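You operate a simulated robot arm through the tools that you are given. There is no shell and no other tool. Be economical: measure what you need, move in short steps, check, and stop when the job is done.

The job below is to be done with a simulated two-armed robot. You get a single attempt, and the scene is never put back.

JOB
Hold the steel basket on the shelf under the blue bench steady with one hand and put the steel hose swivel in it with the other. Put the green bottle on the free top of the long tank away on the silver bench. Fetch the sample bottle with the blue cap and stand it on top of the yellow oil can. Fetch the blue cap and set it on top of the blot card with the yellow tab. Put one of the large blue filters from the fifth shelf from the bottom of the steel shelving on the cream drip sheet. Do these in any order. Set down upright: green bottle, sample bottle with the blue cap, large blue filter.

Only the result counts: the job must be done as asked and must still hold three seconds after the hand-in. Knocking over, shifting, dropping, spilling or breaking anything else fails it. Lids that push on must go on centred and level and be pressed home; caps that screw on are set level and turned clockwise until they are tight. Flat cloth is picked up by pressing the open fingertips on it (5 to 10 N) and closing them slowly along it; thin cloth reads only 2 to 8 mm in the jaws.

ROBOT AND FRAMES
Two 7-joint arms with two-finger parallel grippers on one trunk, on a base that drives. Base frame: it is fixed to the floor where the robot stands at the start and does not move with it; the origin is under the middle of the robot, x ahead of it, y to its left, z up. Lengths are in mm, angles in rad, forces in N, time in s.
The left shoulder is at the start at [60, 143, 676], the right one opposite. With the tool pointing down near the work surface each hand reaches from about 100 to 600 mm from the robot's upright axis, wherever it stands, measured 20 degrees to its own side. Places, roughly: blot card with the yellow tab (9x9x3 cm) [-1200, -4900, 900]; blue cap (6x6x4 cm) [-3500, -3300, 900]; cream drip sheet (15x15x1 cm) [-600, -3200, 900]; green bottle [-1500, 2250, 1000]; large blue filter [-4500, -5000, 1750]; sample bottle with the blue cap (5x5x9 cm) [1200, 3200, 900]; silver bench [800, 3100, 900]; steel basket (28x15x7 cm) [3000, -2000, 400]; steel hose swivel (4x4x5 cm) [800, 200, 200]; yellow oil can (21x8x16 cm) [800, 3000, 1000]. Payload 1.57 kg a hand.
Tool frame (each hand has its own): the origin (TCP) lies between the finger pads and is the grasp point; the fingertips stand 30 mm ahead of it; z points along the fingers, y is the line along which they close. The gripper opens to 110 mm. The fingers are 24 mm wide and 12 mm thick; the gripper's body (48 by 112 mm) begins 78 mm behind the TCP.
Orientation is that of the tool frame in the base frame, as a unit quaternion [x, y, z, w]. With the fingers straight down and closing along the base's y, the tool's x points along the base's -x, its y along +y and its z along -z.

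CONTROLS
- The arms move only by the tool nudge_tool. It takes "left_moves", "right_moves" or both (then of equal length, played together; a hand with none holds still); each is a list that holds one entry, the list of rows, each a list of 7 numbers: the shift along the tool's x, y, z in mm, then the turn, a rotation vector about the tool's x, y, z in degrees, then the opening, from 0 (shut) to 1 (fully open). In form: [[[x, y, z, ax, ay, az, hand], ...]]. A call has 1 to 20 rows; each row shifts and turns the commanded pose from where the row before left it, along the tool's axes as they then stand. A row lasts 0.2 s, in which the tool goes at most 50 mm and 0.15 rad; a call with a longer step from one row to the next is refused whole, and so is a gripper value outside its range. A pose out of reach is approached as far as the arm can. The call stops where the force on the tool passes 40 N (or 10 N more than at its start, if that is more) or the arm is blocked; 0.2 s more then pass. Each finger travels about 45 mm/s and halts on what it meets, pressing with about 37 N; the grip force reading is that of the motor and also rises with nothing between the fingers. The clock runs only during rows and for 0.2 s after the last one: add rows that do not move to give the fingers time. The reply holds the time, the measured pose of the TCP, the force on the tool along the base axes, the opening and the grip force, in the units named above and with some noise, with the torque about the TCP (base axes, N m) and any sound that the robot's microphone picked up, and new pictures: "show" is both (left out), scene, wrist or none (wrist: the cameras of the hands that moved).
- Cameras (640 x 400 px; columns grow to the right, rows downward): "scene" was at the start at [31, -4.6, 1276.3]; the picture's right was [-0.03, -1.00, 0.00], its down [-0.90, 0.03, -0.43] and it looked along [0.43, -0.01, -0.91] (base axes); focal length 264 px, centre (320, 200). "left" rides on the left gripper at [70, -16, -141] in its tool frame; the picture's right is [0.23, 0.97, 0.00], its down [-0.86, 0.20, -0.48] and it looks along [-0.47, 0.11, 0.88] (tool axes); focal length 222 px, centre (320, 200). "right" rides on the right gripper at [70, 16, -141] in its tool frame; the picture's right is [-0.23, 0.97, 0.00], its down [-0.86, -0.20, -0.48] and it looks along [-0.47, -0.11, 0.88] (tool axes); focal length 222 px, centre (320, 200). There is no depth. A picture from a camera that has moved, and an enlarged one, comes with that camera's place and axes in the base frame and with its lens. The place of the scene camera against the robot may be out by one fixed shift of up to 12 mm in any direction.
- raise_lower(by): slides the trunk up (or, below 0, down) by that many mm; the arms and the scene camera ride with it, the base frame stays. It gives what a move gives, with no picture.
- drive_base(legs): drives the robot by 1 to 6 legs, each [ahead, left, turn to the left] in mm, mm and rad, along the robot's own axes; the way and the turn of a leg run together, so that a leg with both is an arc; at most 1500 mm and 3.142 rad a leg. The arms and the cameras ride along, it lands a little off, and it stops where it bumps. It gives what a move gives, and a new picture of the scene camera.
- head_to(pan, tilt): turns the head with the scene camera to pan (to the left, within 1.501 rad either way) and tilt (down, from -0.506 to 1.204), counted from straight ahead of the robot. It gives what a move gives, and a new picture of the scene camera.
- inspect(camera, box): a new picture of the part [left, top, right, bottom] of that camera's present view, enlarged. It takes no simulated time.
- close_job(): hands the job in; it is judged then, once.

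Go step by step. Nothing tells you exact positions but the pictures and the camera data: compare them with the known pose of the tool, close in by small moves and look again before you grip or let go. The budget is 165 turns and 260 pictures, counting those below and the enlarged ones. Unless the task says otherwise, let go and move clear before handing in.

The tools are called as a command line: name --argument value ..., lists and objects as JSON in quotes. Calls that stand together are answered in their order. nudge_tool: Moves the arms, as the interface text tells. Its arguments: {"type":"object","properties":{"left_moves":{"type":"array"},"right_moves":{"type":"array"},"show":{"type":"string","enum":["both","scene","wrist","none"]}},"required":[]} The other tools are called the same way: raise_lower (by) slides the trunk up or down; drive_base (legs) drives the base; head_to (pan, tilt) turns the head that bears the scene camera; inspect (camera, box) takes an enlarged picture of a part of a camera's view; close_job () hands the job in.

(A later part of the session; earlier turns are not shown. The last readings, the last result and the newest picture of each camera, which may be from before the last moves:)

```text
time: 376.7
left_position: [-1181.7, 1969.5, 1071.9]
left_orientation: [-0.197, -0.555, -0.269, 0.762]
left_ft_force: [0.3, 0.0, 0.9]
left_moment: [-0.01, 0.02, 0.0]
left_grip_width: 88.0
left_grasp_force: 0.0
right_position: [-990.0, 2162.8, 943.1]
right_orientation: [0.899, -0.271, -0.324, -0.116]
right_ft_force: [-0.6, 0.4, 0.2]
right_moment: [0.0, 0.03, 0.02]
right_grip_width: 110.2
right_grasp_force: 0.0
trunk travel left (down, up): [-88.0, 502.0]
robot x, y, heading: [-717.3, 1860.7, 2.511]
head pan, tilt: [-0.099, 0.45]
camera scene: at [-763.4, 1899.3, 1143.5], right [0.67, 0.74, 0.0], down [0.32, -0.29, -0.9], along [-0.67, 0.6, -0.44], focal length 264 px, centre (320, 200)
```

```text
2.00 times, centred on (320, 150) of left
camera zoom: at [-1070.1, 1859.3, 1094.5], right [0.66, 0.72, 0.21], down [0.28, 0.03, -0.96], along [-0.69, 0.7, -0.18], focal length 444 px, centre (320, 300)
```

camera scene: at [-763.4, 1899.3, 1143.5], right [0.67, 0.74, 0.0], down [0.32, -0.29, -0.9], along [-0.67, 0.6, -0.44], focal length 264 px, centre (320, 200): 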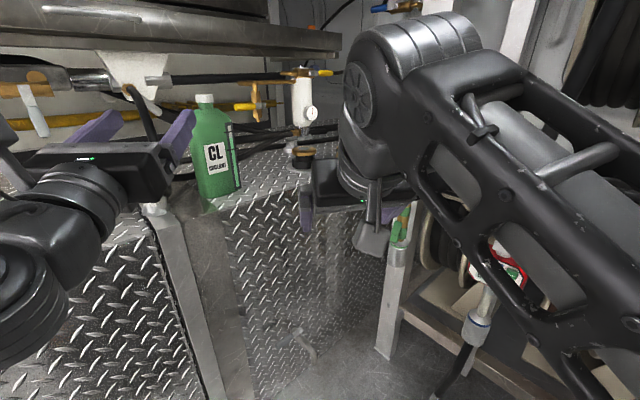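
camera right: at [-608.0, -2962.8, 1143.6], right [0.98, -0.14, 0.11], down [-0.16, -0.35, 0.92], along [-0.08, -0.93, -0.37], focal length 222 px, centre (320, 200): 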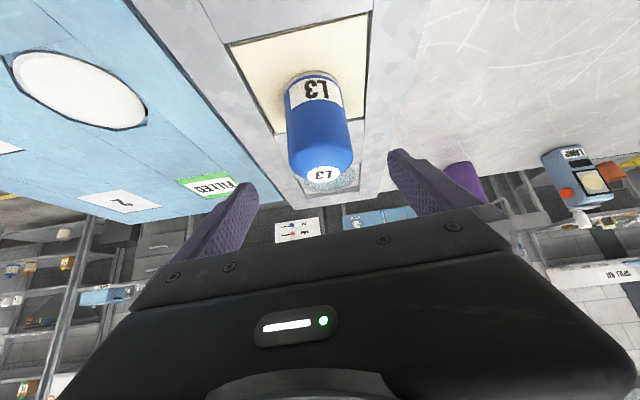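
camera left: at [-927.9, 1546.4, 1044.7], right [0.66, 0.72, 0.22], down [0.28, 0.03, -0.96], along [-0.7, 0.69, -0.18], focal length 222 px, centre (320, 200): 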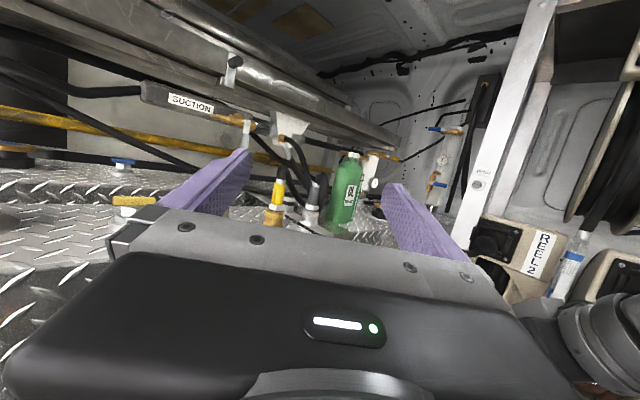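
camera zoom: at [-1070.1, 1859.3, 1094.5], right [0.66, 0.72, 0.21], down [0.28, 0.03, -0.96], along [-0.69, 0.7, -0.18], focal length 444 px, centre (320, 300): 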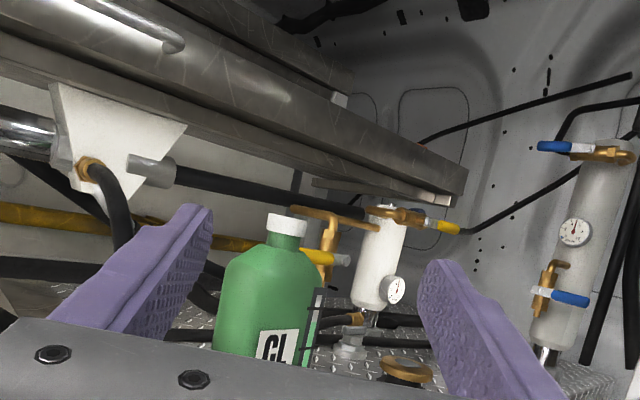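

The cap centre is at (-1434, 2157, 1081). I advance 200 mm with the base, then finish with the arm.

drive_base --legs '[[200, 13, 0]]'

inspect --camera "left" --box '[160, 50, 480, 250]'

```text
time: 378.3
left_position: [-1350.3, 2078.9, 1071.2]
left_orientation: [-0.198, -0.556, -0.269, 0.761]
left_ft_force: [0.2, -0.4, 0.6]
left_moment: [-0.02, -0.01, -0.01]
left_grip_width: 87.9
left_grasp_force: 0.1
right_position: [-1158.9, 2271.2, 942.3]
right_orientation: [0.898, -0.274, -0.323, -0.117]
right_ft_force: [0.6, 0.3, 0.1]
right_moment: [0.01, 0.02, 0.03]
right_grip_width: 110.1
right_grasp_force: 0.1
trunk travel left (down, up): [-88.0, 502.0]
robot x, y, heading: [-891.5, 1971.4, 2.505]
head pan, tilt: [-0.099, 0.45]
camera scene: at [-933.1, 2008.6, 1143.5], right [0.67, 0.74, 0.0], down [0.32, -0.29, -0.9], along [-0.67, 0.6, -0.44], focal length 264 px, centre (320, 200)
```

scene: 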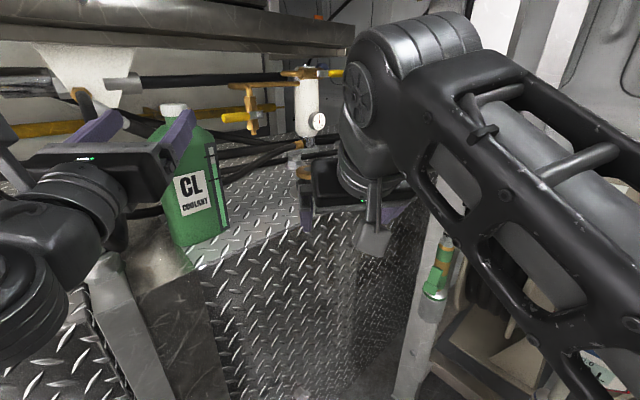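

```text
2.00 times, centred on (320, 150) of left
camera zoom: at [-1239.9, 1969.6, 1094.5], right [0.67, 0.71, 0.21], down [0.28, 0.03, -0.96], along [-0.69, 0.7, -0.18], focal length 444 px, centre (320, 300)
```

zoom: 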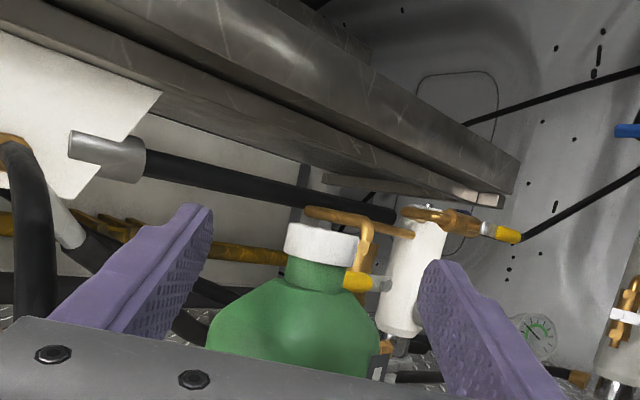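

nudge_tool --left_moves '[[[-8.7, 4, 33.7, 0, 0, 0, 0.65], [-8.7, 4, 33.7, 0, 0, 0, 0.65]]]' --show "scene"

inspect --camera "left" --box '[160, 50, 480, 250]'

inspect --camera "scene" --box '[60, 60, 284, 200]'

```text
time: 378.9
left_position: [-1401.2, 2130.5, 1075.2]
left_orientation: [-0.196, -0.556, -0.268, 0.762]
left_ft_force: [-0.5, 0.0, 0.3]
left_moment: [0.01, -0.02, 0.03]
left_grip_width: 71.5
left_grasp_force: 0.0
right_position: [-1158.8, 2272.6, 942.0]
right_orientation: [0.898, -0.273, -0.324, -0.117]
right_ft_force: [-0.4, 0.5, -0.3]
right_moment: [0.02, 0.01, -0.03]
right_grip_width: 109.9
right_grasp_force: 0.0
trunk travel left (down, up): [-88.0, 502.0]
robot x, y, heading: [-889.8, 1969.2, 2.5]
head pan, tilt: [-0.099, 0.45]
camera scene: at [-933.1, 2008.5, 1143.4], right [0.67, 0.74, 0.0], down [0.32, -0.29, -0.9], along [-0.67, 0.6, -0.44], focal length 264 px, centre (320, 200)
```

scene: 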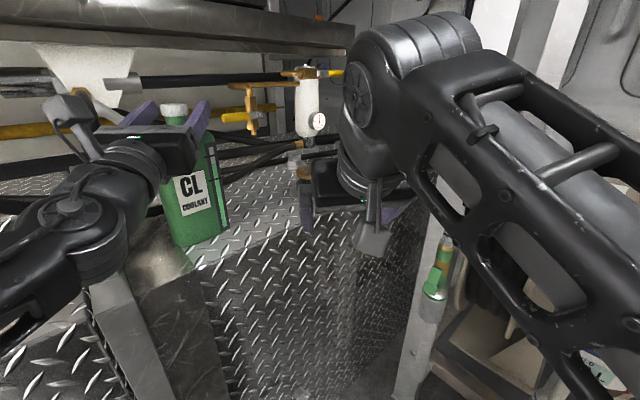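

```text
2.00 times, centred on (320, 150) of left
camera zoom: at [-1289.4, 2019.3, 1099.3], right [0.67, 0.71, 0.21], down [0.28, 0.03, -0.96], along [-0.69, 0.7, -0.17], focal length 444 px, centre (320, 300)
```

zoom: 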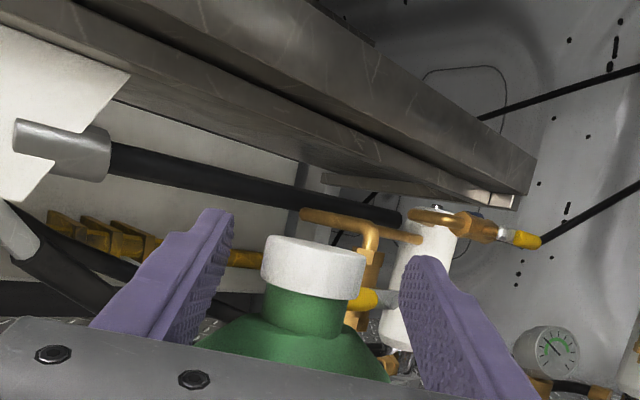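

```text
2.86 times, centred on (172, 130) of scene
camera zoom: at [-933.1, 2008.5, 1143.4], right [0.67, 0.74, 0.0], down [0.32, -0.29, -0.9], along [-0.67, 0.6, -0.44], focal length 756 px, centre (743, 400)
```

zoom: 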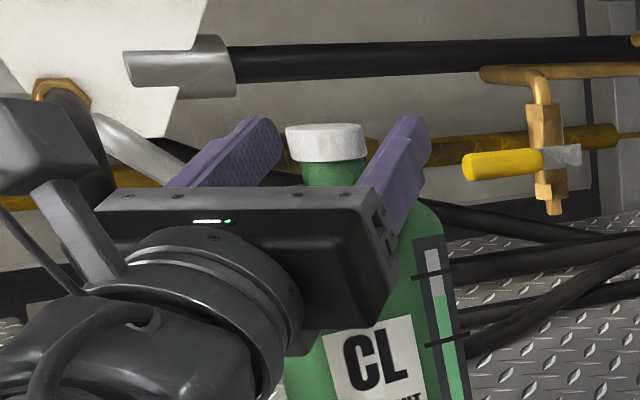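

Well aligned. I advance the last 32 mm and close on the cap.

nudge_tool --left_moves '[[[-7, 0, 31, 0, 0, 0, 0.65], [0, 0, 0, 0, 0, 0, 0.4], [0, 0, 0, 0, 0, 0, 0.2], [0, 0, 0, 0, 0, 0, 0.2], [0, 0, 0, 0, 0, 0, 0.2]]]' --show "none"

inspect --camera "left" --box '[160, 50, 480, 250]'

```text
time: 380.1
left_position: [-1427.0, 2149.3, 1078.1]
left_orientation: [-0.197, -0.556, -0.268, 0.762]
left_ft_force: [-4.3, -2.5, 0.4]
left_moment: [-0.03, 0.37, 0.08]
left_grip_width: 40.0
left_grasp_force: 32.0
right_position: [-1160.9, 2271.4, 942.3]
right_orientation: [0.899, -0.273, -0.323, -0.117]
right_ft_force: [-0.6, 0.1, 0.5]
right_moment: [0.01, 0.01, -0.01]
right_grip_width: 110.3
right_grasp_force: 0.0
trunk travel left (down, up): [-88.0, 502.0]
robot x, y, heading: [-891.5, 1966.5, 2.504]
head pan, tilt: [-0.099, 0.45]
```

```text
2.00 times, centred on (320, 150) of left
camera zoom: at [-1315.6, 2038.2, 1101.8], right [0.67, 0.71, 0.21], down [0.28, 0.03, -0.96], along [-0.69, 0.7, -0.18], focal length 444 px, centre (320, 300)
```

zoom: 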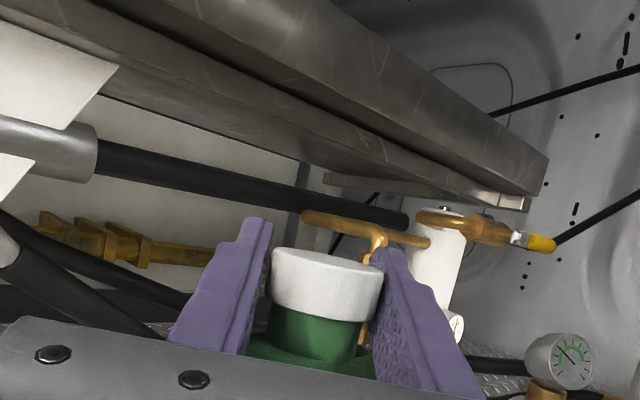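

Gripped at 40 mm. I lift 40 mm gently and check.

nudge_tool --left_moves '[[[9.5, 0, 3, 0, 0, 0, 0.2], [9.5, 0, 3, 0, 0, 0, 0.2], [9.5, 0, 3, 0, 0, 0, 0.2], [9.5, 0, 3, 0, 0, 0, 0.2], [0, 0, 0, 0, 0, 0, 0.2]]]' --show "scene"

inspect --camera "scene" --box '[60, 60, 284, 200]'

```text
time: 381.3
left_position: [-1425.7, 2152.2, 1115.3]
left_orientation: [-0.198, -0.556, -0.269, 0.761]
left_ft_force: [0.2, 0.9, -10.6]
left_moment: [0.03, 0.06, 0.02]
left_grip_width: 40.3
left_grasp_force: 36.9
right_position: [-1159.5, 2272.0, 940.7]
right_orientation: [0.898, -0.274, -0.324, -0.117]
right_ft_force: [0.3, 0.6, -1.0]
right_moment: [-0.01, -0.02, 0.0]
right_grip_width: 110.1
right_grasp_force: 0.1
trunk travel left (down, up): [-88.0, 502.0]
robot x, y, heading: [-890.3, 1970.2, 2.506]
head pan, tilt: [-0.099, 0.45]
camera scene: at [-933.8, 2008.8, 1143.4], right [0.67, 0.74, 0.0], down [0.32, -0.29, -0.9], along [-0.67, 0.6, -0.44], focal length 264 px, centre (320, 200)
```

scene: 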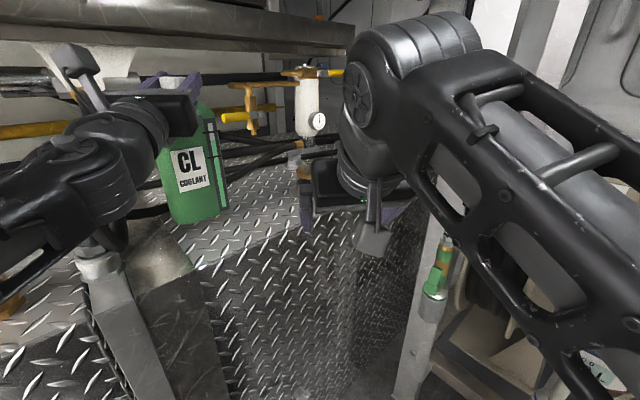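

```text
2.86 times, centred on (172, 130) of scene
camera zoom: at [-933.8, 2008.8, 1143.4], right [0.67, 0.74, 0.0], down [0.32, -0.29, -0.9], along [-0.67, 0.6, -0.44], focal length 756 px, centre (743, 400)
```

zoom: 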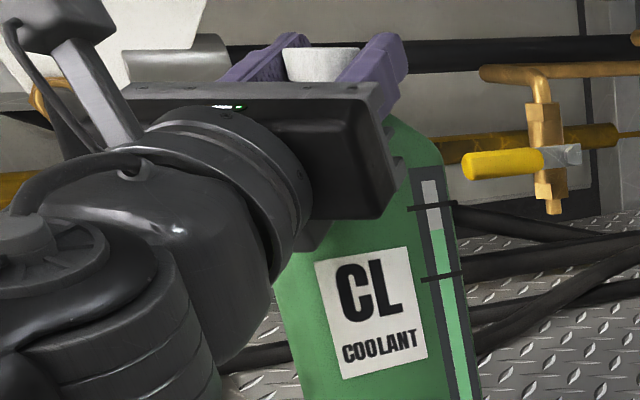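

It lifts cleanly (about 1 kg). I back away, turn east and drive toward the silver bench area.

drive_base --legs '[[-450, 0, 0], [0, 0, -1.25], [0, 0, -1.255], [1050, -50, 0]]'

head_to --pan 1.1 --tilt 0.3

```text
time: 393.4
left_position: [601.4, 1873.2, 1115.9]
left_orientation: [0.59, 0.018, 0.807, -0.026]
left_ft_force: [-0.7, 0.3, -9.8]
left_moment: [0.05, 0.1, -0.05]
left_grip_width: 37.6
left_grasp_force: 36.9
right_position: [484.9, 1603.8, 943.2]
right_orientation: [-0.071, 0.937, 0.007, 0.343]
right_ft_force: [-1.0, 0.8, -0.6]
right_moment: [-0.02, -0.07, -0.01]
right_grip_width: 110.0
right_grasp_force: 0.1
trunk travel left (down, up): [-88.0, 502.0]
robot x, y, heading: [78.3, 1642.2, 0.101]
head pan, tilt: [-0.099, 0.45]
stopped in leg 4: the robot was blocked; the commanded pose is now the measured one
camera scene: at [144.6, 1639.4, 1143.4], right [0.0, -1.0, 0.0], down [-0.44, 0.0, -0.9], along [0.9, 0.0, -0.44], focal length 264 px, centre (320, 200)
```

scene: 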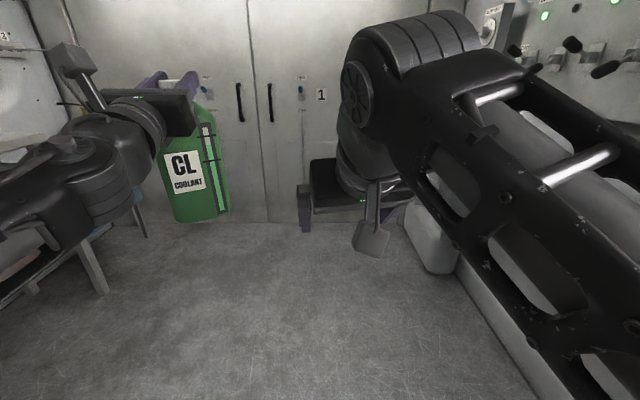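

```text
time: 394.8
left_position: [601.2, 1872.7, 1118.1]
left_orientation: [0.588, 0.018, 0.808, -0.026]
left_ft_force: [-0.4, 0.3, -10.7]
left_moment: [0.03, 0.01, 0.0]
left_grip_width: 37.7
left_grasp_force: 37.0
right_position: [486.4, 1602.5, 942.7]
right_orientation: [-0.071, 0.936, 0.008, 0.344]
right_ft_force: [-0.4, 0.0, 0.1]
right_moment: [0.01, 0.03, 0.0]
right_grip_width: 110.0
right_grasp_force: 0.0
trunk travel left (down, up): [-88.0, 502.0]
robot x, y, heading: [82.9, 1642.0, 0.099]
head pan, tilt: [1.1, 0.3]
camera scene: at [87.0, 1726.1, 1157.3], right [0.93, -0.36, 0.0], down [-0.11, -0.28, -0.96], along [0.35, 0.89, -0.3], focal length 264 px, centre (320, 200)
```

scene: 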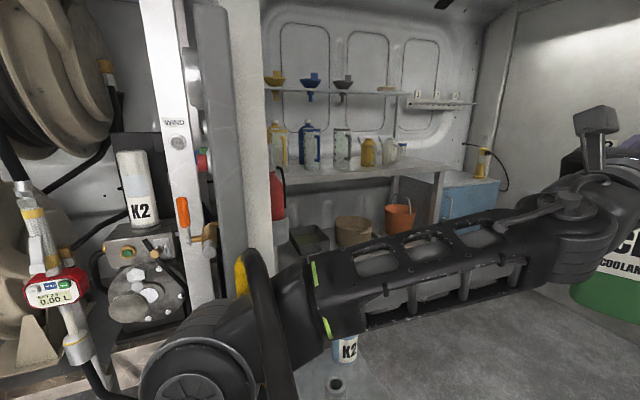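

The left elbow met the partition panel. I back up a bit and stretch both hands forward to narrow the elbows, then check the widths.

drive_base --legs '[[-90, 0, -0.1]]'

nudge_tool --left_moves '[[[-9.2, 0, 28.6, 0, 0, 0, 0.2], [-9.2, 0, 28.6, 0, 0, 0, 0.2], [-9.2, 0, 28.6, 0, 0, 0, 0.2], [-9.2, 0, 28.6, 0, 0, 0, 0.2], [-9.2, 0, 28.6, 0, 0, 0, 0.2], [0, 0, 0, 0, 0, 0, 0.2]]]' --right_moves '[[[-18, 0, 41, 0, 0, 0, 1], [-18, 0, 41, 0, 0, 0, 1], [-18, 0, 41, 0, 0, 0, 1], [-18, 0, 41, 0, 0, 0, 1], [-18, 0, 41, 0, 0, 0, 1], [0, 0, 0, 0, 0, 0, 1]]]' --show "none"

head_to --pan 0 --tilt 0.9

```text
time: 395.9
left_position: [532.0, 1814.8, 1117.9]
left_orientation: [0.588, -0.012, 0.809, 0.015]
left_ft_force: [-0.4, -0.5, -10.4]
left_moment: [-0.03, -0.04, -0.01]
left_grip_width: 37.3
left_grasp_force: 37.5
right_position: [388.7, 1557.8, 942.9]
right_orientation: [-0.023, 0.939, -0.01, 0.344]
right_ft_force: [0.4, 0.2, 0.4]
right_moment: [0.03, -0.02, -0.03]
right_grip_width: 110.1
right_grasp_force: 0.0
trunk travel left (down, up): [-88.0, 502.0]
robot x, y, heading: [-6.4, 1641.8, -0.006]
head pan, tilt: [1.1, 0.3]
camera scene: at [5.0, 1720.9, 1157.3], right [0.89, -0.46, 0.0], down [-0.14, -0.26, -0.96], along [0.44, 0.85, -0.3], focal length 264 px, centre (320, 200)
```

scene: 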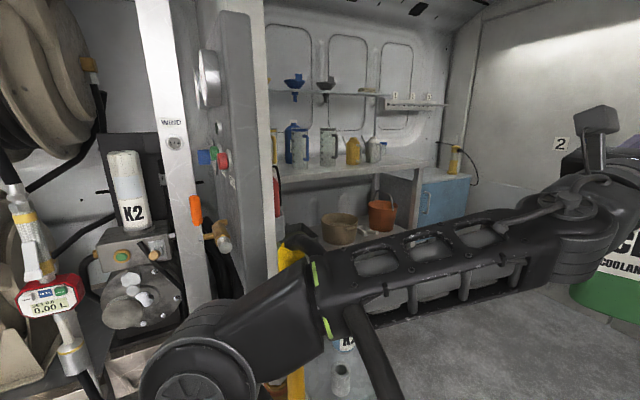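

```text
time: 397.3
left_position: [680.0, 1808.3, 1119.9]
left_orientation: [0.588, -0.012, 0.808, 0.015]
left_ft_force: [0.2, -0.2, -10.9]
left_moment: [0.03, -0.05, 0.0]
left_grip_width: 37.7
left_grasp_force: 36.4
right_position: [590.2, 1558.5, 843.1]
right_orientation: [-0.023, 0.939, -0.01, 0.344]
right_ft_force: [0.7, -0.7, 0.5]
right_moment: [0.02, 0.0, 0.0]
right_grip_width: 110.2
right_grasp_force: 0.0
trunk travel left (down, up): [-88.0, 502.0]
robot x, y, heading: [-6.4, 1641.5, 0.002]
head pan, tilt: [1.1, 0.3]
```

```text
time: 398.6
left_position: [680.1, 1809.0, 1119.5]
left_orientation: [0.589, -0.012, 0.808, 0.016]
left_ft_force: [0.0, 1.3, -10.3]
left_moment: [0.04, 0.0, -0.02]
left_grip_width: 37.6
left_grasp_force: 36.4
right_position: [589.8, 1557.6, 843.7]
right_orientation: [-0.023, 0.938, -0.01, 0.345]
right_ft_force: [0.4, 0.5, -0.1]
right_moment: [0.02, -0.01, 0.03]
right_grip_width: 110.1
right_grasp_force: 0.0
trunk travel left (down, up): [-88.0, 502.0]
robot x, y, heading: [-8.7, 1641.2, 0.003]
head pan, tilt: [0.0, 0.901]
camera scene: at [38.2, 1637.7, 1105.1], right [0.0, -1.0, 0.0], down [-0.78, 0.0, -0.62], along [0.62, 0.0, -0.78], focal length 264 px, centre (320, 200)
```

scene: 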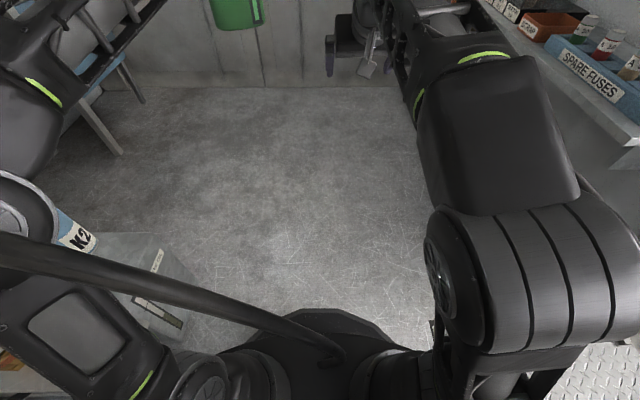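

I can see the gap: panel on the left, fuse counter on the right. Turning ~0.4 rad clockwise should let the left elbow slip past the panel. I raise the right hand above the counter and go in steps.

nudge_tool --right_moves '[[[-24, 0, -29, 0, 0, 0, 1], [-24, 0, -29, 0, 0, 0, 1], [-24, 0, -29, 0, 0, 0, 1], [-24, 0, -29, 0, 0, 0, 1]]]' --show "none"

drive_base --legs '[[0, 0, -0.4], [230, 97, 0]]'

head_to --pan 1.3 --tilt 0.5

```text
time: 399.6
left_position: [679.5, 1809.8, 1119.7]
left_orientation: [0.589, -0.012, 0.808, 0.016]
left_ft_force: [0.4, -0.7, -8.9]
left_moment: [-0.02, -0.02, -0.01]
left_grip_width: 37.3
left_grasp_force: 36.9
right_position: [589.3, 1562.8, 927.9]
right_orientation: [-0.024, 0.939, -0.009, 0.344]
right_ft_force: [0.4, 0.0, 0.3]
right_moment: [0.02, 0.02, -0.02]
right_grip_width: 110.0
right_grasp_force: 0.1
right hand out of reach, approached as far as the arm can: row 3, 4
trunk travel left (down, up): [-88.0, 502.0]
robot x, y, heading: [-12.8, 1634.4, 0.0]
head pan, tilt: [0.0, 0.901]
```

```text
time: 402.6
left_position: [940.1, 1528.5, 1119.7]
left_orientation: [0.574, -0.128, 0.79, 0.175]
left_ft_force: [-0.6, 0.8, -10.3]
left_moment: [0.0, 0.01, -0.01]
left_grip_width: 37.5
left_grasp_force: 36.7
right_position: [762.4, 1333.4, 927.3]
right_orientation: [0.162, 0.925, -0.077, 0.335]
right_ft_force: [-0.5, -1.1, 0.2]
right_moment: [0.0, 0.01, 0.02]
right_grip_width: 109.9
right_grasp_force: 0.1
trunk travel left (down, up): [-88.0, 502.0]
robot x, y, heading: [238.7, 1639.4, -0.401]
head pan, tilt: [0.0, 0.901]
camera scene: at [283.0, 1617.5, 1105.0], right [-0.39, -0.92, 0.0], down [-0.72, 0.3, -0.62], along [0.57, -0.24, -0.78], focal length 264 px, centre (320, 200)
```

scene: 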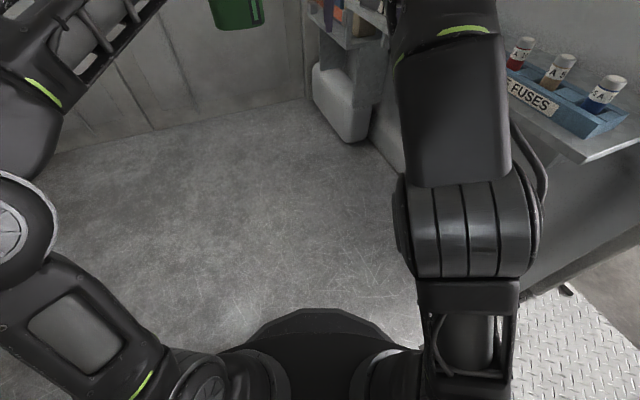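

```text
time: 404.1
left_position: [940.2, 1527.6, 1119.0]
left_orientation: [0.574, -0.128, 0.79, 0.175]
left_ft_force: [-0.2, -0.1, -10.4]
left_moment: [-0.02, -0.05, 0.01]
left_grip_width: 37.4
left_grasp_force: 36.6
right_position: [760.1, 1334.7, 927.7]
right_orientation: [0.163, 0.925, -0.078, 0.335]
right_ft_force: [0.4, -0.8, 0.1]
right_moment: [0.0, 0.01, -0.05]
right_grip_width: 109.9
right_grasp_force: 0.0
trunk travel left (down, up): [-88.0, 502.0]
robot x, y, heading: [235.1, 1638.7, -0.397]
head pan, tilt: [1.3, 0.499]
camera scene: at [269.9, 1718.1, 1138.9], right [0.78, -0.62, 0.0], down [-0.3, -0.38, -0.88], along [0.54, 0.69, -0.48], focal length 264 px, centre (320, 200)
```

scene: 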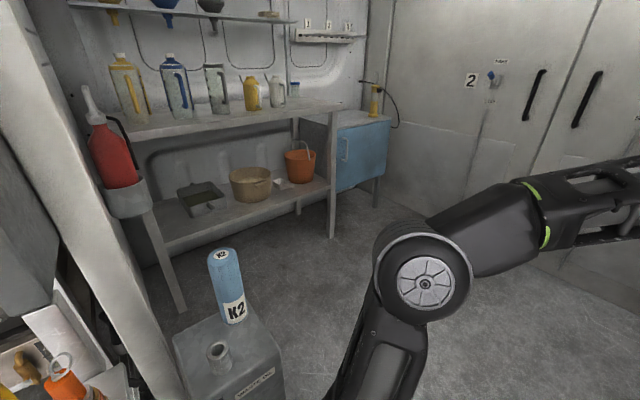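

I'm past the panel. The silver bench ahead holds several cans; the yellow oil can is near x≈840 and the blue-capped sample bottle near (1200, 3150). I move on east and turn to face it.

drive_base --legs '[[368, 156, 0], [0, 0, 1.0], [0, 0, 0.968]]'

head_to --pan -0.15 --tilt 0.35

inspect --camera "scene" --box '[200, 120, 440, 270]'

```text
time: 411.6
left_position: [466.5, 2325.8, 1121.1]
left_orientation: [0.422, 0.41, 0.58, -0.564]
left_ft_force: [0.3, 1.2, -10.1]
left_moment: [0.02, -0.01, 0.0]
left_grip_width: 37.5
left_grasp_force: 36.8
right_position: [713.6, 2238.3, 928.1]
right_orientation: [0.683, -0.644, -0.238, -0.249]
right_ft_force: [0.0, 0.2, 1.0]
right_moment: [0.01, 0.0, -0.02]
right_grip_width: 110.2
right_grasp_force: 0.0
trunk travel left (down, up): [-88.0, 502.0]
robot x, y, heading: [641.8, 1641.8, 1.579]
head pan, tilt: [1.3, 0.499]
camera scene: at [552.8, 1631.7, 1138.9], right [0.26, 0.97, 0.0], down [0.46, -0.13, -0.88], along [-0.85, 0.23, -0.48], focal length 264 px, centre (320, 200)
```

scene: 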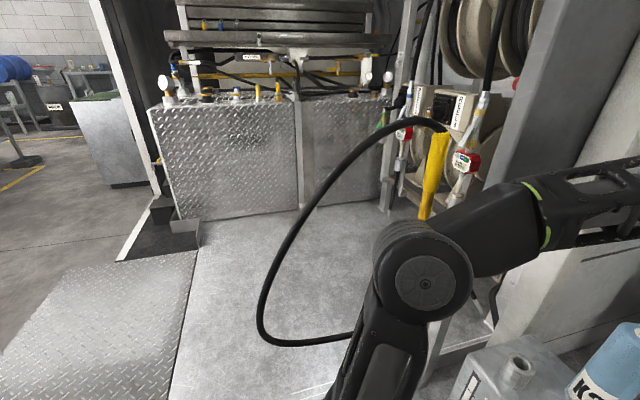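

```text
time: 413.2
left_position: [466.9, 2327.5, 1119.9]
left_orientation: [0.422, 0.409, 0.58, -0.564]
left_ft_force: [0.6, -0.1, -10.0]
left_moment: [0.04, 0.0, -0.02]
left_grip_width: 37.6
left_grasp_force: 37.2
right_position: [713.9, 2238.6, 927.1]
right_orientation: [0.683, -0.644, -0.237, -0.249]
right_ft_force: [-1.4, 0.4, 0.4]
right_moment: [0.0, 0.0, 0.01]
right_grip_width: 109.8
right_grasp_force: 0.1
trunk travel left (down, up): [-88.0, 502.0]
robot x, y, heading: [639.7, 1642.3, 1.577]
head pan, tilt: [-0.15, 0.351]
camera scene: at [653.9, 1700.1, 1152.6], right [0.99, -0.14, 0.0], down [-0.05, -0.34, -0.94], along [0.13, 0.93, -0.34], focal length 264 px, centre (320, 200)
```

scene: 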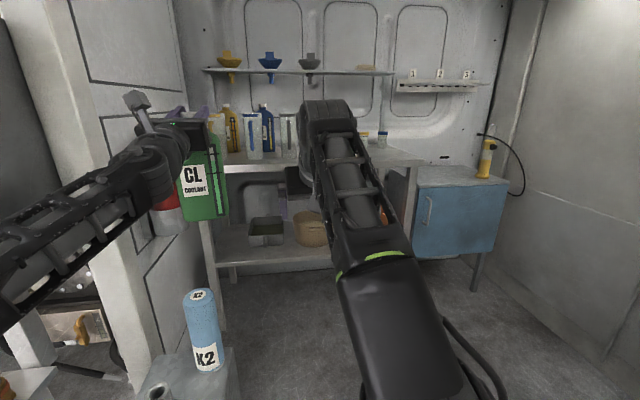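

```text
2.67 times, centred on (320, 195) of scene
camera zoom: at [653.9, 1700.1, 1152.6], right [0.99, -0.14, 0.0], down [-0.05, -0.34, -0.94], along [0.13, 0.93, -0.34], focal length 705 px, centre (320, 213)
```

zoom: 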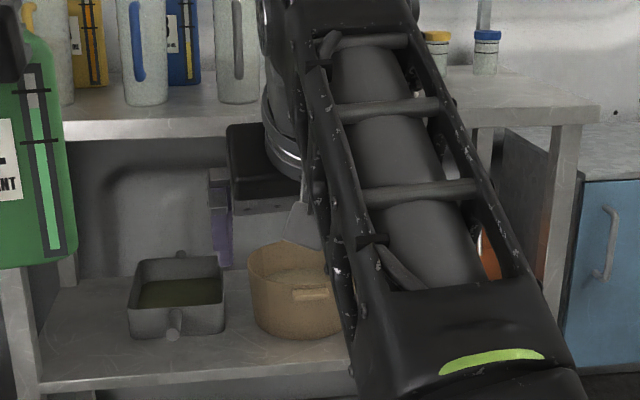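

The right arm blocks the view; I move it aside to the right and raise the trunk to look down onto the bench.

nudge_tool --right_moves '[[[0, -45, 0, 0, 0, 0, 0.6], [0, -45, 0, 0, 0, 0, 0.6], [0, -45, 0, 0, 0, 0, 0.6], [0, -45, 0, 0, 0, 0, 0.6], [0, -45, 0, 0, 0, 0, 0.6]]]' --show "none"

raise_lower --by 260

drive_base --legs '[[250, -150, -0.008]]'

head_to --pan 0 --tilt 0.5

```text
time: 414.4
left_position: [466.2, 2327.4, 1119.4]
left_orientation: [0.423, 0.41, 0.58, -0.563]
left_ft_force: [0.1, -0.2, -9.5]
left_moment: [0.0, 0.02, -0.01]
left_grip_width: 37.3
left_grasp_force: 37.1
right_position: [935.2, 2244.8, 930.9]
right_orientation: [0.683, -0.644, -0.238, -0.25]
right_ft_force: [0.3, -0.3, -0.7]
right_moment: [0.03, 0.02, 0.01]
right_grip_width: 65.9
right_grasp_force: 0.1
right hand out of reach, approached as far as the arm can: row 5
trunk travel left (down, up): [-88.0, 502.0]
robot x, y, heading: [639.3, 1638.1, 1.579]
head pan, tilt: [-0.15, 0.351]
```

```text
time: 417.1
left_position: [465.8, 2327.6, 1379.1]
left_orientation: [0.422, 0.41, 0.579, -0.564]
left_ft_force: [0.9, 0.0, -10.7]
left_moment: [0.03, 0.01, 0.02]
left_grip_width: 37.7
left_grasp_force: 36.6
right_position: [934.0, 2244.6, 1191.1]
right_orientation: [0.683, -0.644, -0.238, -0.249]
right_ft_force: [0.5, -0.3, 0.0]
right_moment: [0.0, -0.01, 0.03]
right_grip_width: 66.1
right_grasp_force: 0.1
trunk travel left (down, up): [-348.0, 242.0]
robot x, y, heading: [640.0, 1641.5, 1.577]
head pan, tilt: [-0.15, 0.351]
```

```text
time: 419.1
left_position: [623.4, 2580.2, 1379.3]
left_orientation: [0.426, 0.408, 0.582, -0.56]
left_ft_force: [-0.8, -0.6, -11.0]
left_moment: [0.04, 0.0, -0.01]
left_grip_width: 37.9
left_grasp_force: 37.2
right_position: [1092.3, 2492.9, 1189.6]
right_orientation: [0.679, -0.648, -0.236, -0.251]
right_ft_force: [-0.8, 0.8, -0.1]
right_moment: [0.0, 0.03, -0.02]
right_grip_width: 66.0
right_grasp_force: 0.1
trunk travel left (down, up): [-348.0, 242.0]
robot x, y, heading: [791.8, 1892.5, 1.566]
head pan, tilt: [-0.15, 0.351]
camera scene: at [806.2, 1950.9, 1412.5], right [0.99, -0.15, 0.0], down [-0.05, -0.34, -0.94], along [0.14, 0.93, -0.35], focal length 264 px, centre (320, 200)
```

scene: 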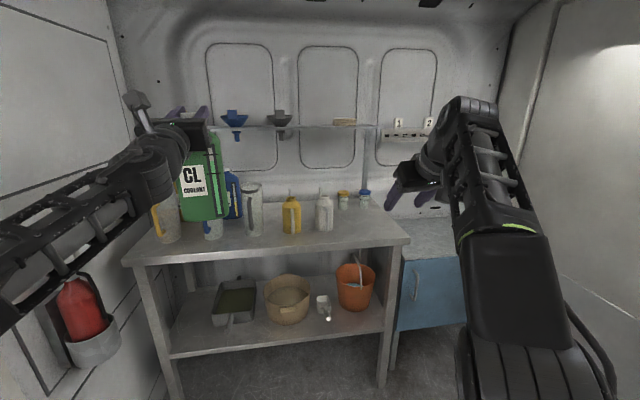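

```text
time: 419.8
left_position: [624.0, 2578.5, 1378.4]
left_orientation: [0.425, 0.409, 0.581, -0.561]
left_ft_force: [0.2, 0.2, -10.0]
left_moment: [0.03, 0.0, 0.0]
left_grip_width: 37.4
left_grasp_force: 37.3
right_position: [1090.7, 2491.8, 1190.6]
right_orientation: [0.68, -0.647, -0.237, -0.251]
right_ft_force: [-0.2, 0.1, 0.3]
right_moment: [-0.01, 0.03, -0.01]
right_grip_width: 66.2
right_grasp_force: 0.0
trunk travel left (down, up): [-348.0, 242.0]
robot x, y, heading: [789.4, 1885.9, 1.567]
head pan, tilt: [0.0, 0.499]
camera scene: at [791.9, 1949.1, 1398.9], right [1.0, 0.0, 0.0], down [0.0, -0.48, -0.88], along [0.0, 0.88, -0.48], focal length 264 px, centre (320, 200)
```

scene: 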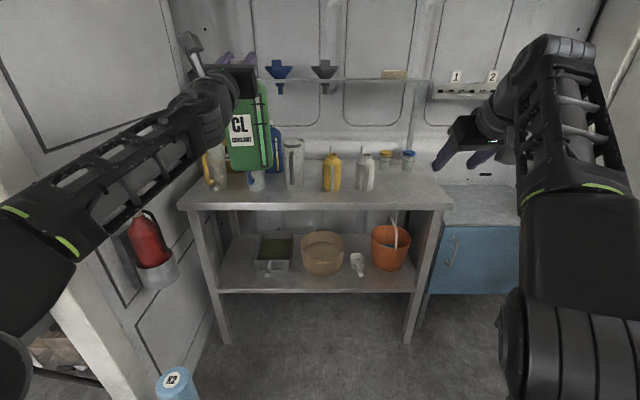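

inspect --camera "scene" --box '[280, 130, 464, 245]'

```text
3.48 times, centred on (372, 188) of scene
camera zoom: at [791.9, 1949.1, 1398.9], right [1.0, 0.0, 0.0], down [0.0, -0.48, -0.88], along [0.0, 0.88, -0.48], focal length 920 px, centre (139, 244)
```

zoom: 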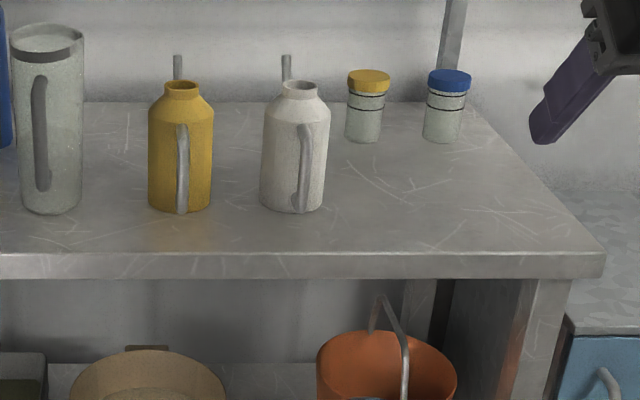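

The bench layout is clear: free space at about (1085, 2920) for the green bottle. I bring the left hand inward and drive to put the bottle over that spot.

nudge_tool --left_moves '[[[0, 37, 0, 0, 0, 0, 0.2], [0, 37, 0, 0, 0, 0, 0.2], [0, 37, 0, 0, 0, 0, 0.2], [0, 37, 0, 0, 0, 0, 0.2], [0, 0, 0, 0, 0, 0, 0.2]]]' --show "none"

drive_base --legs '[[300, -312, 0]]'

head_to --pan 0.1 --tilt 0.6

```text
time: 421.0
left_position: [770.5, 2575.8, 1379.8]
left_orientation: [0.425, 0.409, 0.581, -0.561]
left_ft_force: [0.0, -0.5, -9.8]
left_moment: [0.01, 0.02, 0.01]
left_grip_width: 37.4
left_grasp_force: 36.8
right_position: [1091.3, 2492.2, 1191.0]
right_orientation: [0.68, -0.646, -0.238, -0.251]
right_ft_force: [-0.5, 0.1, -0.7]
right_moment: [0.04, -0.02, 0.01]
right_grip_width: 66.3
right_grasp_force: 0.0
trunk travel left (down, up): [-348.0, 242.0]
robot x, y, heading: [791.2, 1890.3, 1.568]
head pan, tilt: [0.0, 0.499]
```

```text
time: 423.6
left_position: [1092.8, 2874.0, 1379.0]
left_orientation: [0.427, 0.406, 0.584, -0.558]
left_ft_force: [-0.1, 0.4, -10.0]
left_moment: [0.06, -0.02, 0.0]
left_grip_width: 37.7
left_grasp_force: 37.1
right_position: [1412.0, 2789.2, 1189.9]
right_orientation: [0.677, -0.65, -0.236, -0.252]
right_ft_force: [0.1, 0.5, 0.1]
right_moment: [0.0, 0.02, 0.01]
right_grip_width: 66.1
right_grasp_force: 0.0
trunk travel left (down, up): [-348.0, 242.0]
robot x, y, heading: [1110.2, 2189.3, 1.558]
head pan, tilt: [0.0, 0.499]
camera scene: at [1108.3, 2248.4, 1398.9], right [1.0, -0.01, 0.0], down [0.0, -0.48, -0.88], along [0.01, 0.88, -0.48], focal length 264 px, centre (320, 200)
```

scene: 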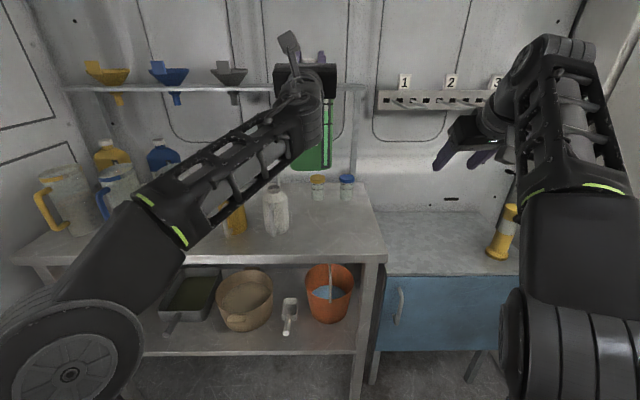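

```text
time: 424.3
left_position: [1091.3, 2875.3, 1378.8]
left_orientation: [0.427, 0.406, 0.584, -0.558]
left_ft_force: [0.1, -0.6, -9.9]
left_moment: [0.01, 0.02, -0.01]
left_grip_width: 37.5
left_grasp_force: 37.3
right_position: [1410.8, 2789.4, 1189.5]
right_orientation: [0.677, -0.65, -0.236, -0.253]
right_ft_force: [0.8, -0.3, 0.2]
right_moment: [0.05, 0.0, -0.01]
right_grip_width: 65.9
right_grasp_force: 0.0
trunk travel left (down, up): [-348.0, 242.0]
robot x, y, heading: [1102.3, 2188.9, 1.56]
head pan, tilt: [0.099, 0.6]
camera scene: at [1099.1, 2245.0, 1389.8], right [1.0, 0.09, 0.0], down [0.05, -0.56, -0.82], along [-0.07, 0.82, -0.57], focal length 264 px, centre (320, 200)
```

scene: 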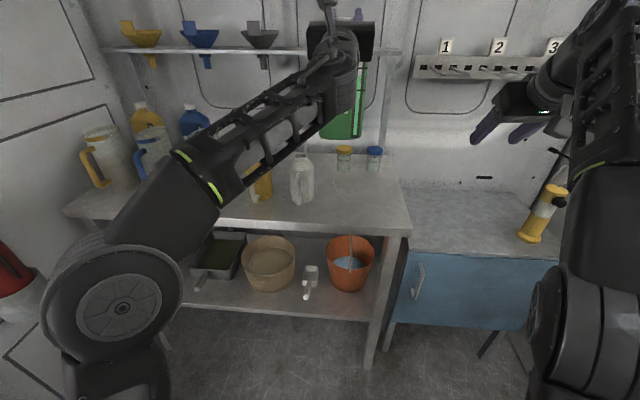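

raise_lower --by -210

nudge_tool --left_moves '[[[-6, 0, 19, 0, 0, 0, 0.2], [-6, 0, 19, 0, 0, 0, 0.2], [-9.5, 0, -3, 0, 0, 0, 0.2], [0, 0, 0, 0, 0, 0, 0.2]]]' --show "none"

head_to --pan 0 --tilt 0.4

```text
time: 426.6
left_position: [1090.5, 2874.0, 1168.5]
left_orientation: [0.427, 0.405, 0.585, -0.558]
left_ft_force: [0.2, -0.1, -9.8]
left_moment: [-0.01, 0.01, 0.0]
left_grip_width: 37.4
left_grasp_force: 37.2
right_position: [1412.0, 2789.3, 980.7]
right_orientation: [0.677, -0.65, -0.237, -0.253]
right_ft_force: [0.3, 0.2, -0.8]
right_moment: [0.0, 0.02, 0.01]
right_grip_width: 66.1
right_grasp_force: 0.1
trunk travel left (down, up): [-138.0, 452.0]
robot x, y, heading: [1108.4, 2186.7, 1.563]
head pan, tilt: [0.099, 0.6]
```

```text
time: 427.6
left_position: [1093.2, 2914.2, 1160.0]
left_orientation: [0.427, 0.406, 0.584, -0.559]
left_ft_force: [0.0, -0.1, -10.6]
left_moment: [0.01, -0.02, -0.02]
left_grip_width: 37.4
left_grasp_force: 37.1
right_position: [1412.0, 2788.3, 979.5]
right_orientation: [0.677, -0.65, -0.237, -0.252]
right_ft_force: [-0.2, -0.7, -0.5]
right_moment: [0.03, 0.01, -0.01]
right_grip_width: 66.1
right_grasp_force: 0.0
trunk travel left (down, up): [-138.0, 452.0]
robot x, y, heading: [1106.4, 2189.3, 1.558]
head pan, tilt: [0.099, 0.6]
```

```text
time: 428.3
left_position: [1092.8, 2913.7, 1158.7]
left_orientation: [0.427, 0.407, 0.584, -0.558]
left_ft_force: [-0.6, -0.8, -10.5]
left_moment: [-0.01, 0.03, -0.03]
left_grip_width: 37.5
left_grasp_force: 37.1
right_position: [1410.9, 2788.0, 980.0]
right_orientation: [0.677, -0.65, -0.236, -0.253]
right_ft_force: [-0.3, -0.6, -0.1]
right_moment: [-0.02, 0.02, 0.01]
right_grip_width: 66.2
right_grasp_force: 0.0
trunk travel left (down, up): [-138.0, 452.0]
robot x, y, heading: [1108.2, 2188.4, 1.559]
head pan, tilt: [0.0, 0.4]
camera scene: at [1107.9, 2249.5, 1198.0], right [1.0, -0.01, 0.0], down [0.0, -0.39, -0.92], along [0.01, 0.92, -0.39], focal length 264 px, centre (320, 200)
```

scene: 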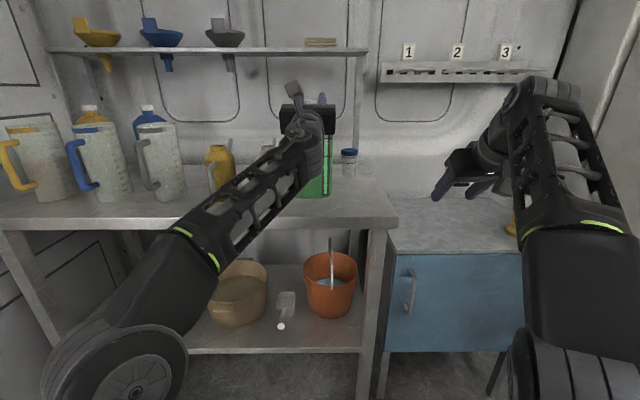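

Bottle base is ~35 mm above the bench. I lower slowly until contact.

nudge_tool --left_moves '[[[-5.7, 0, -1.8, 0, 0, 0, 0.2], [-5.7, 0, -1.8, 0, 0, 0, 0.2], [-3.8, 0, -1.2, 0, 0, 0, 0.2], [-3.8, 0, -1.2, 0, 0, 0, 0.2], [0, 0, 0, 0, 0, 0, 0.2]]]' --show "none"

nudge_tool --left_moves '[[[-3.8, 0, -1.2, 0, 0, 0, 0.2], [-3.8, 0, -1.2, 0, 0, 0, 0.2], [0, 0, 0, 0, 0, 0, 0.2]]]' --show "none"

inspect --camera "scene" --box '[240, 120, 400, 220]'

```text
time: 429.5
left_position: [1093.3, 2912.5, 1141.1]
left_orientation: [0.427, 0.406, 0.584, -0.558]
left_ft_force: [-0.1, -0.1, -9.2]
left_moment: [0.04, -0.02, 0.0]
left_grip_width: 37.6
left_grasp_force: 36.8
right_position: [1411.4, 2788.8, 980.5]
right_orientation: [0.677, -0.65, -0.236, -0.253]
right_ft_force: [0.4, -0.3, -0.1]
right_moment: [-0.03, -0.02, 0.01]
right_grip_width: 65.9
right_grasp_force: 0.1
trunk travel left (down, up): [-138.0, 452.0]
robot x, y, heading: [1108.8, 2186.9, 1.563]
head pan, tilt: [0.0, 0.4]
```

```text
time: 430.3
left_position: [1092.3, 2912.5, 1134.4]
left_orientation: [0.425, 0.404, 0.586, -0.56]
left_ft_force: [3.6, 2.3, 9.3]
left_moment: [0.11, 0.11, 0.0]
left_grip_width: 37.4
left_grasp_force: 36.5
right_position: [1412.4, 2786.9, 981.2]
right_orientation: [0.677, -0.65, -0.236, -0.252]
right_ft_force: [-0.3, 0.4, 0.0]
right_moment: [-0.02, 0.01, -0.03]
right_grip_width: 65.8
right_grasp_force: 0.1
trunk travel left (down, up): [-138.0, 452.0]
robot x, y, heading: [1104.8, 2187.0, 1.563]
head pan, tilt: [0.0, 0.4]
```

```text
4.00 times, centred on (320, 170) of scene
camera zoom: at [1108.5, 2248.2, 1198.4], right [1.0, -0.01, 0.0], down [0.0, -0.39, -0.92], along [0.01, 0.92, -0.39], focal length 1058 px, centre (320, 320)
```

zoom: 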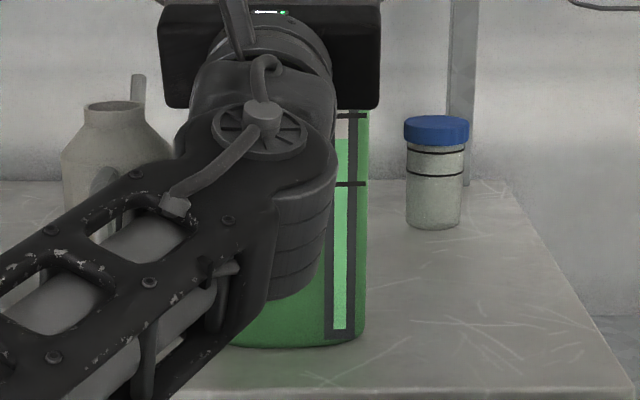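

The bottle is standing on the bench. I open and withdraw horizontally.

nudge_tool --left_moves '[[[1, 0, 0.3, 0, 0, 0, 0.35], [0, 0, 0, 0, 0, 0, 0.6], [0, 0, 0, 0, 0, 0, 0.6], [6, 0, -14, 0, 0, 0, 0.6], [12, 0, -30, 0, 0, 0, 0.6], [12, 0, -36, 0, 0, 0, 0.6], [12, 0, -36, 0, 0, 0, 0.6]]]' --show "none"

inspect --camera "left" --box '[80, 50, 560, 350]'

```text
time: 431.9
left_position: [1088.0, 2790.7, 1139.2]
left_orientation: [0.426, 0.406, 0.584, -0.559]
left_ft_force: [-0.6, 0.1, 0.7]
left_moment: [-0.01, -0.01, 0.02]
left_grip_width: 66.1
left_grasp_force: 0.0
right_position: [1410.5, 2788.6, 981.4]
right_orientation: [0.677, -0.65, -0.236, -0.253]
right_ft_force: [-0.5, -0.5, 0.3]
right_moment: [-0.03, 0.01, -0.03]
right_grip_width: 65.9
right_grasp_force: 0.0
trunk travel left (down, up): [-138.0, 452.0]
robot x, y, heading: [1114.0, 2188.9, 1.562]
head pan, tilt: [0.0, 0.4]
```

```text
1.33 times, centred on (320, 200) of left
camera zoom: at [1064.5, 2634.3, 1163.1], right [0.97, -0.11, 0.21], down [0.19, -0.2, -0.96], along [0.15, 0.97, -0.17], focal length 296 px, centre (320, 200)
```

zoom: 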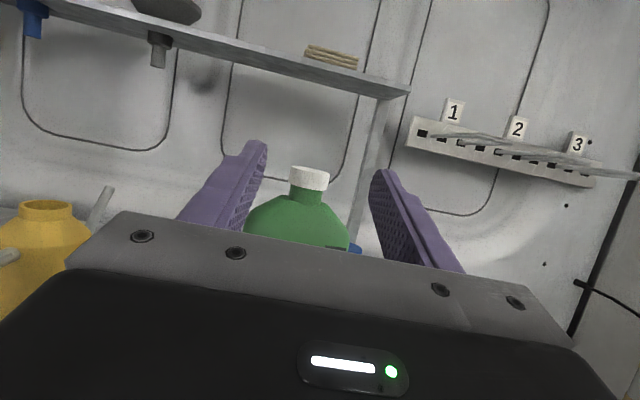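

The green bottle stands upright on the silver bench. Now the sample bottle: I raise the trunk, move the left hand out of the way, and bring the right hand in line with it.

raise_lower --by 200

nudge_tool --left_moves '[[[25.5, -25, -18, 0, 0, 0, 0.6], [25.5, -25, -18, 0, 0, 0, 0.6], [25.5, -25, -18, 0, 0, 0, 0.6], [25.5, -25, -18, 0, 0, 0, 0.6], [25.5, -25, -18, 0, 0, 0, 0.6], [25.5, -25, -18, 0, 0, 0, 0.6], [25.5, -25, -18, 0, 0, 0, 0.6], [25.5, -25, -18, 0, 0, 0, 0.6]]]' --right_moves '[[[0, 30, 0, 0, 0, 0, 0.75], [0, 30, 0, 0, 0, 0, 0.75], [0, 30, 0, 0, 0, 0, 0.75], [0, 30, 0, 0, 0, 0, 0.75], [0, 30, 0, 0, 0, 0, 0.75], [0, 28, 0, 0, 0, 0, 0.75], [0, 0, 0, 0, 0, 0, 0.75], [0, 0, 0, 0, 0, 0, 0.75]]]' --show "none"

drive_base --legs '[[180, 0, 0.01]]'

nudge_tool --right_moves '[[[0, 0, 0, 0, 0, 0, 0.75]]]' --show "wrist"

```text
time: 434.1
left_position: [1088.0, 2790.0, 1339.0]
left_orientation: [0.426, 0.405, 0.585, -0.559]
left_ft_force: [0.6, -0.1, -0.2]
left_moment: [-0.04, 0.01, 0.01]
left_grip_width: 66.0
left_grasp_force: 0.1
right_position: [1411.6, 2788.4, 1180.5]
right_orientation: [0.677, -0.65, -0.236, -0.253]
right_ft_force: [0.1, 0.1, 0.0]
right_moment: [0.0, -0.02, -0.02]
right_grip_width: 66.0
right_grasp_force: 0.1
trunk travel left (down, up): [-338.0, 252.0]
robot x, y, heading: [1103.2, 2187.5, 1.565]
head pan, tilt: [0.0, 0.4]
```

```text
time: 435.9
left_position: [878.3, 2598.4, 1491.6]
left_orientation: [0.426, 0.406, 0.584, -0.559]
left_ft_force: [-0.3, -0.5, 1.1]
left_moment: [-0.03, 0.01, -0.03]
left_grip_width: 66.3
left_grasp_force: 0.2
right_position: [1233.8, 2780.5, 1175.1]
right_orientation: [0.677, -0.649, -0.238, -0.252]
right_ft_force: [0.2, 0.7, 0.6]
right_moment: [-0.01, 0.0, 0.03]
right_grip_width: 82.6
right_grasp_force: 0.0
trunk travel left (down, up): [-338.0, 252.0]
robot x, y, heading: [1108.9, 2190.0, 1.563]
head pan, tilt: [0.0, 0.4]
```

```text
time: 437.4
left_position: [875.7, 2781.2, 1490.0]
left_orientation: [0.425, 0.408, 0.582, -0.561]
left_ft_force: [0.6, -0.6, -0.8]
left_moment: [0.02, 0.0, 0.01]
left_grip_width: 66.2
left_grasp_force: 0.1
right_position: [1229.3, 2966.4, 1173.7]
right_orientation: [0.68, -0.647, -0.237, -0.251]
right_ft_force: [0.4, 0.5, -0.6]
right_moment: [0.0, 0.02, 0.0]
right_grip_width: 82.7
right_grasp_force: 0.0
trunk travel left (down, up): [-338.0, 252.0]
robot x, y, heading: [1105.2, 2367.9, 1.566]
head pan, tilt: [0.0, 0.4]
camera scene: at [1108.2, 2431.0, 1398.0], right [1.0, 0.0, 0.0], down [0.0, -0.39, -0.92], along [0.0, 0.92, -0.39], focal length 264 px, centre (320, 200)
```

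scene: 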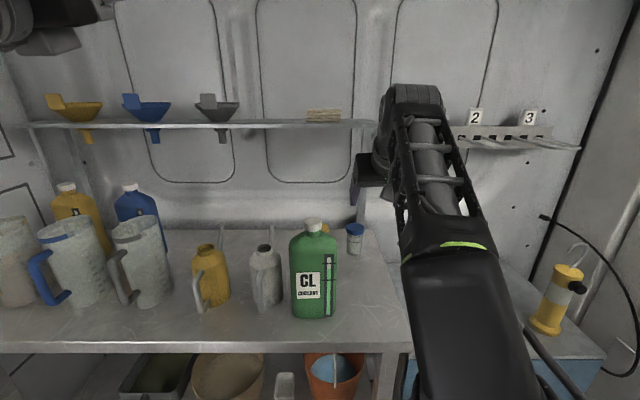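

```text
time: 437.8
left_position: [877.4, 2779.2, 1491.1]
left_orientation: [0.425, 0.408, 0.581, -0.561]
left_ft_force: [0.4, -0.2, -0.8]
left_moment: [0.0, 0.04, 0.0]
left_grip_width: 65.9
left_grasp_force: 0.0
right_position: [1228.9, 2964.2, 1173.9]
right_orientation: [0.679, -0.647, -0.237, -0.252]
right_ft_force: [1.0, 1.0, -0.2]
right_moment: [0.04, -0.02, 0.0]
right_grip_width: 82.4
right_grasp_force: 0.1
trunk travel left (down, up): [-338.0, 252.0]
robot x, y, heading: [1107.8, 2368.7, 1.568]
head pan, tilt: [0.0, 0.4]
camera right: at [1215.2, 2819.1, 1237.7], right [-0.98, 0.14, 0.11], down [0.15, 0.35, 0.93], along [0.09, 0.93, -0.36], focal length 222 px, centre (320, 200)
```

right: 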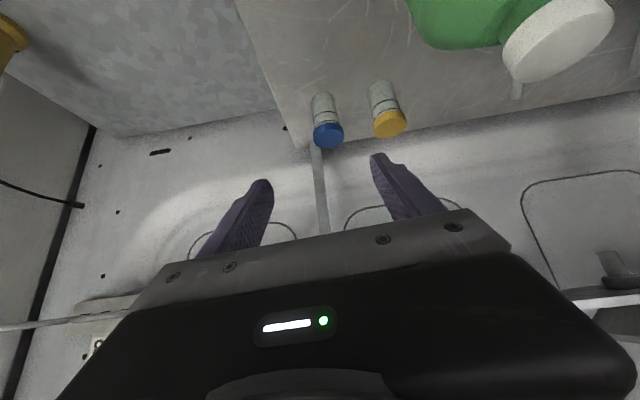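

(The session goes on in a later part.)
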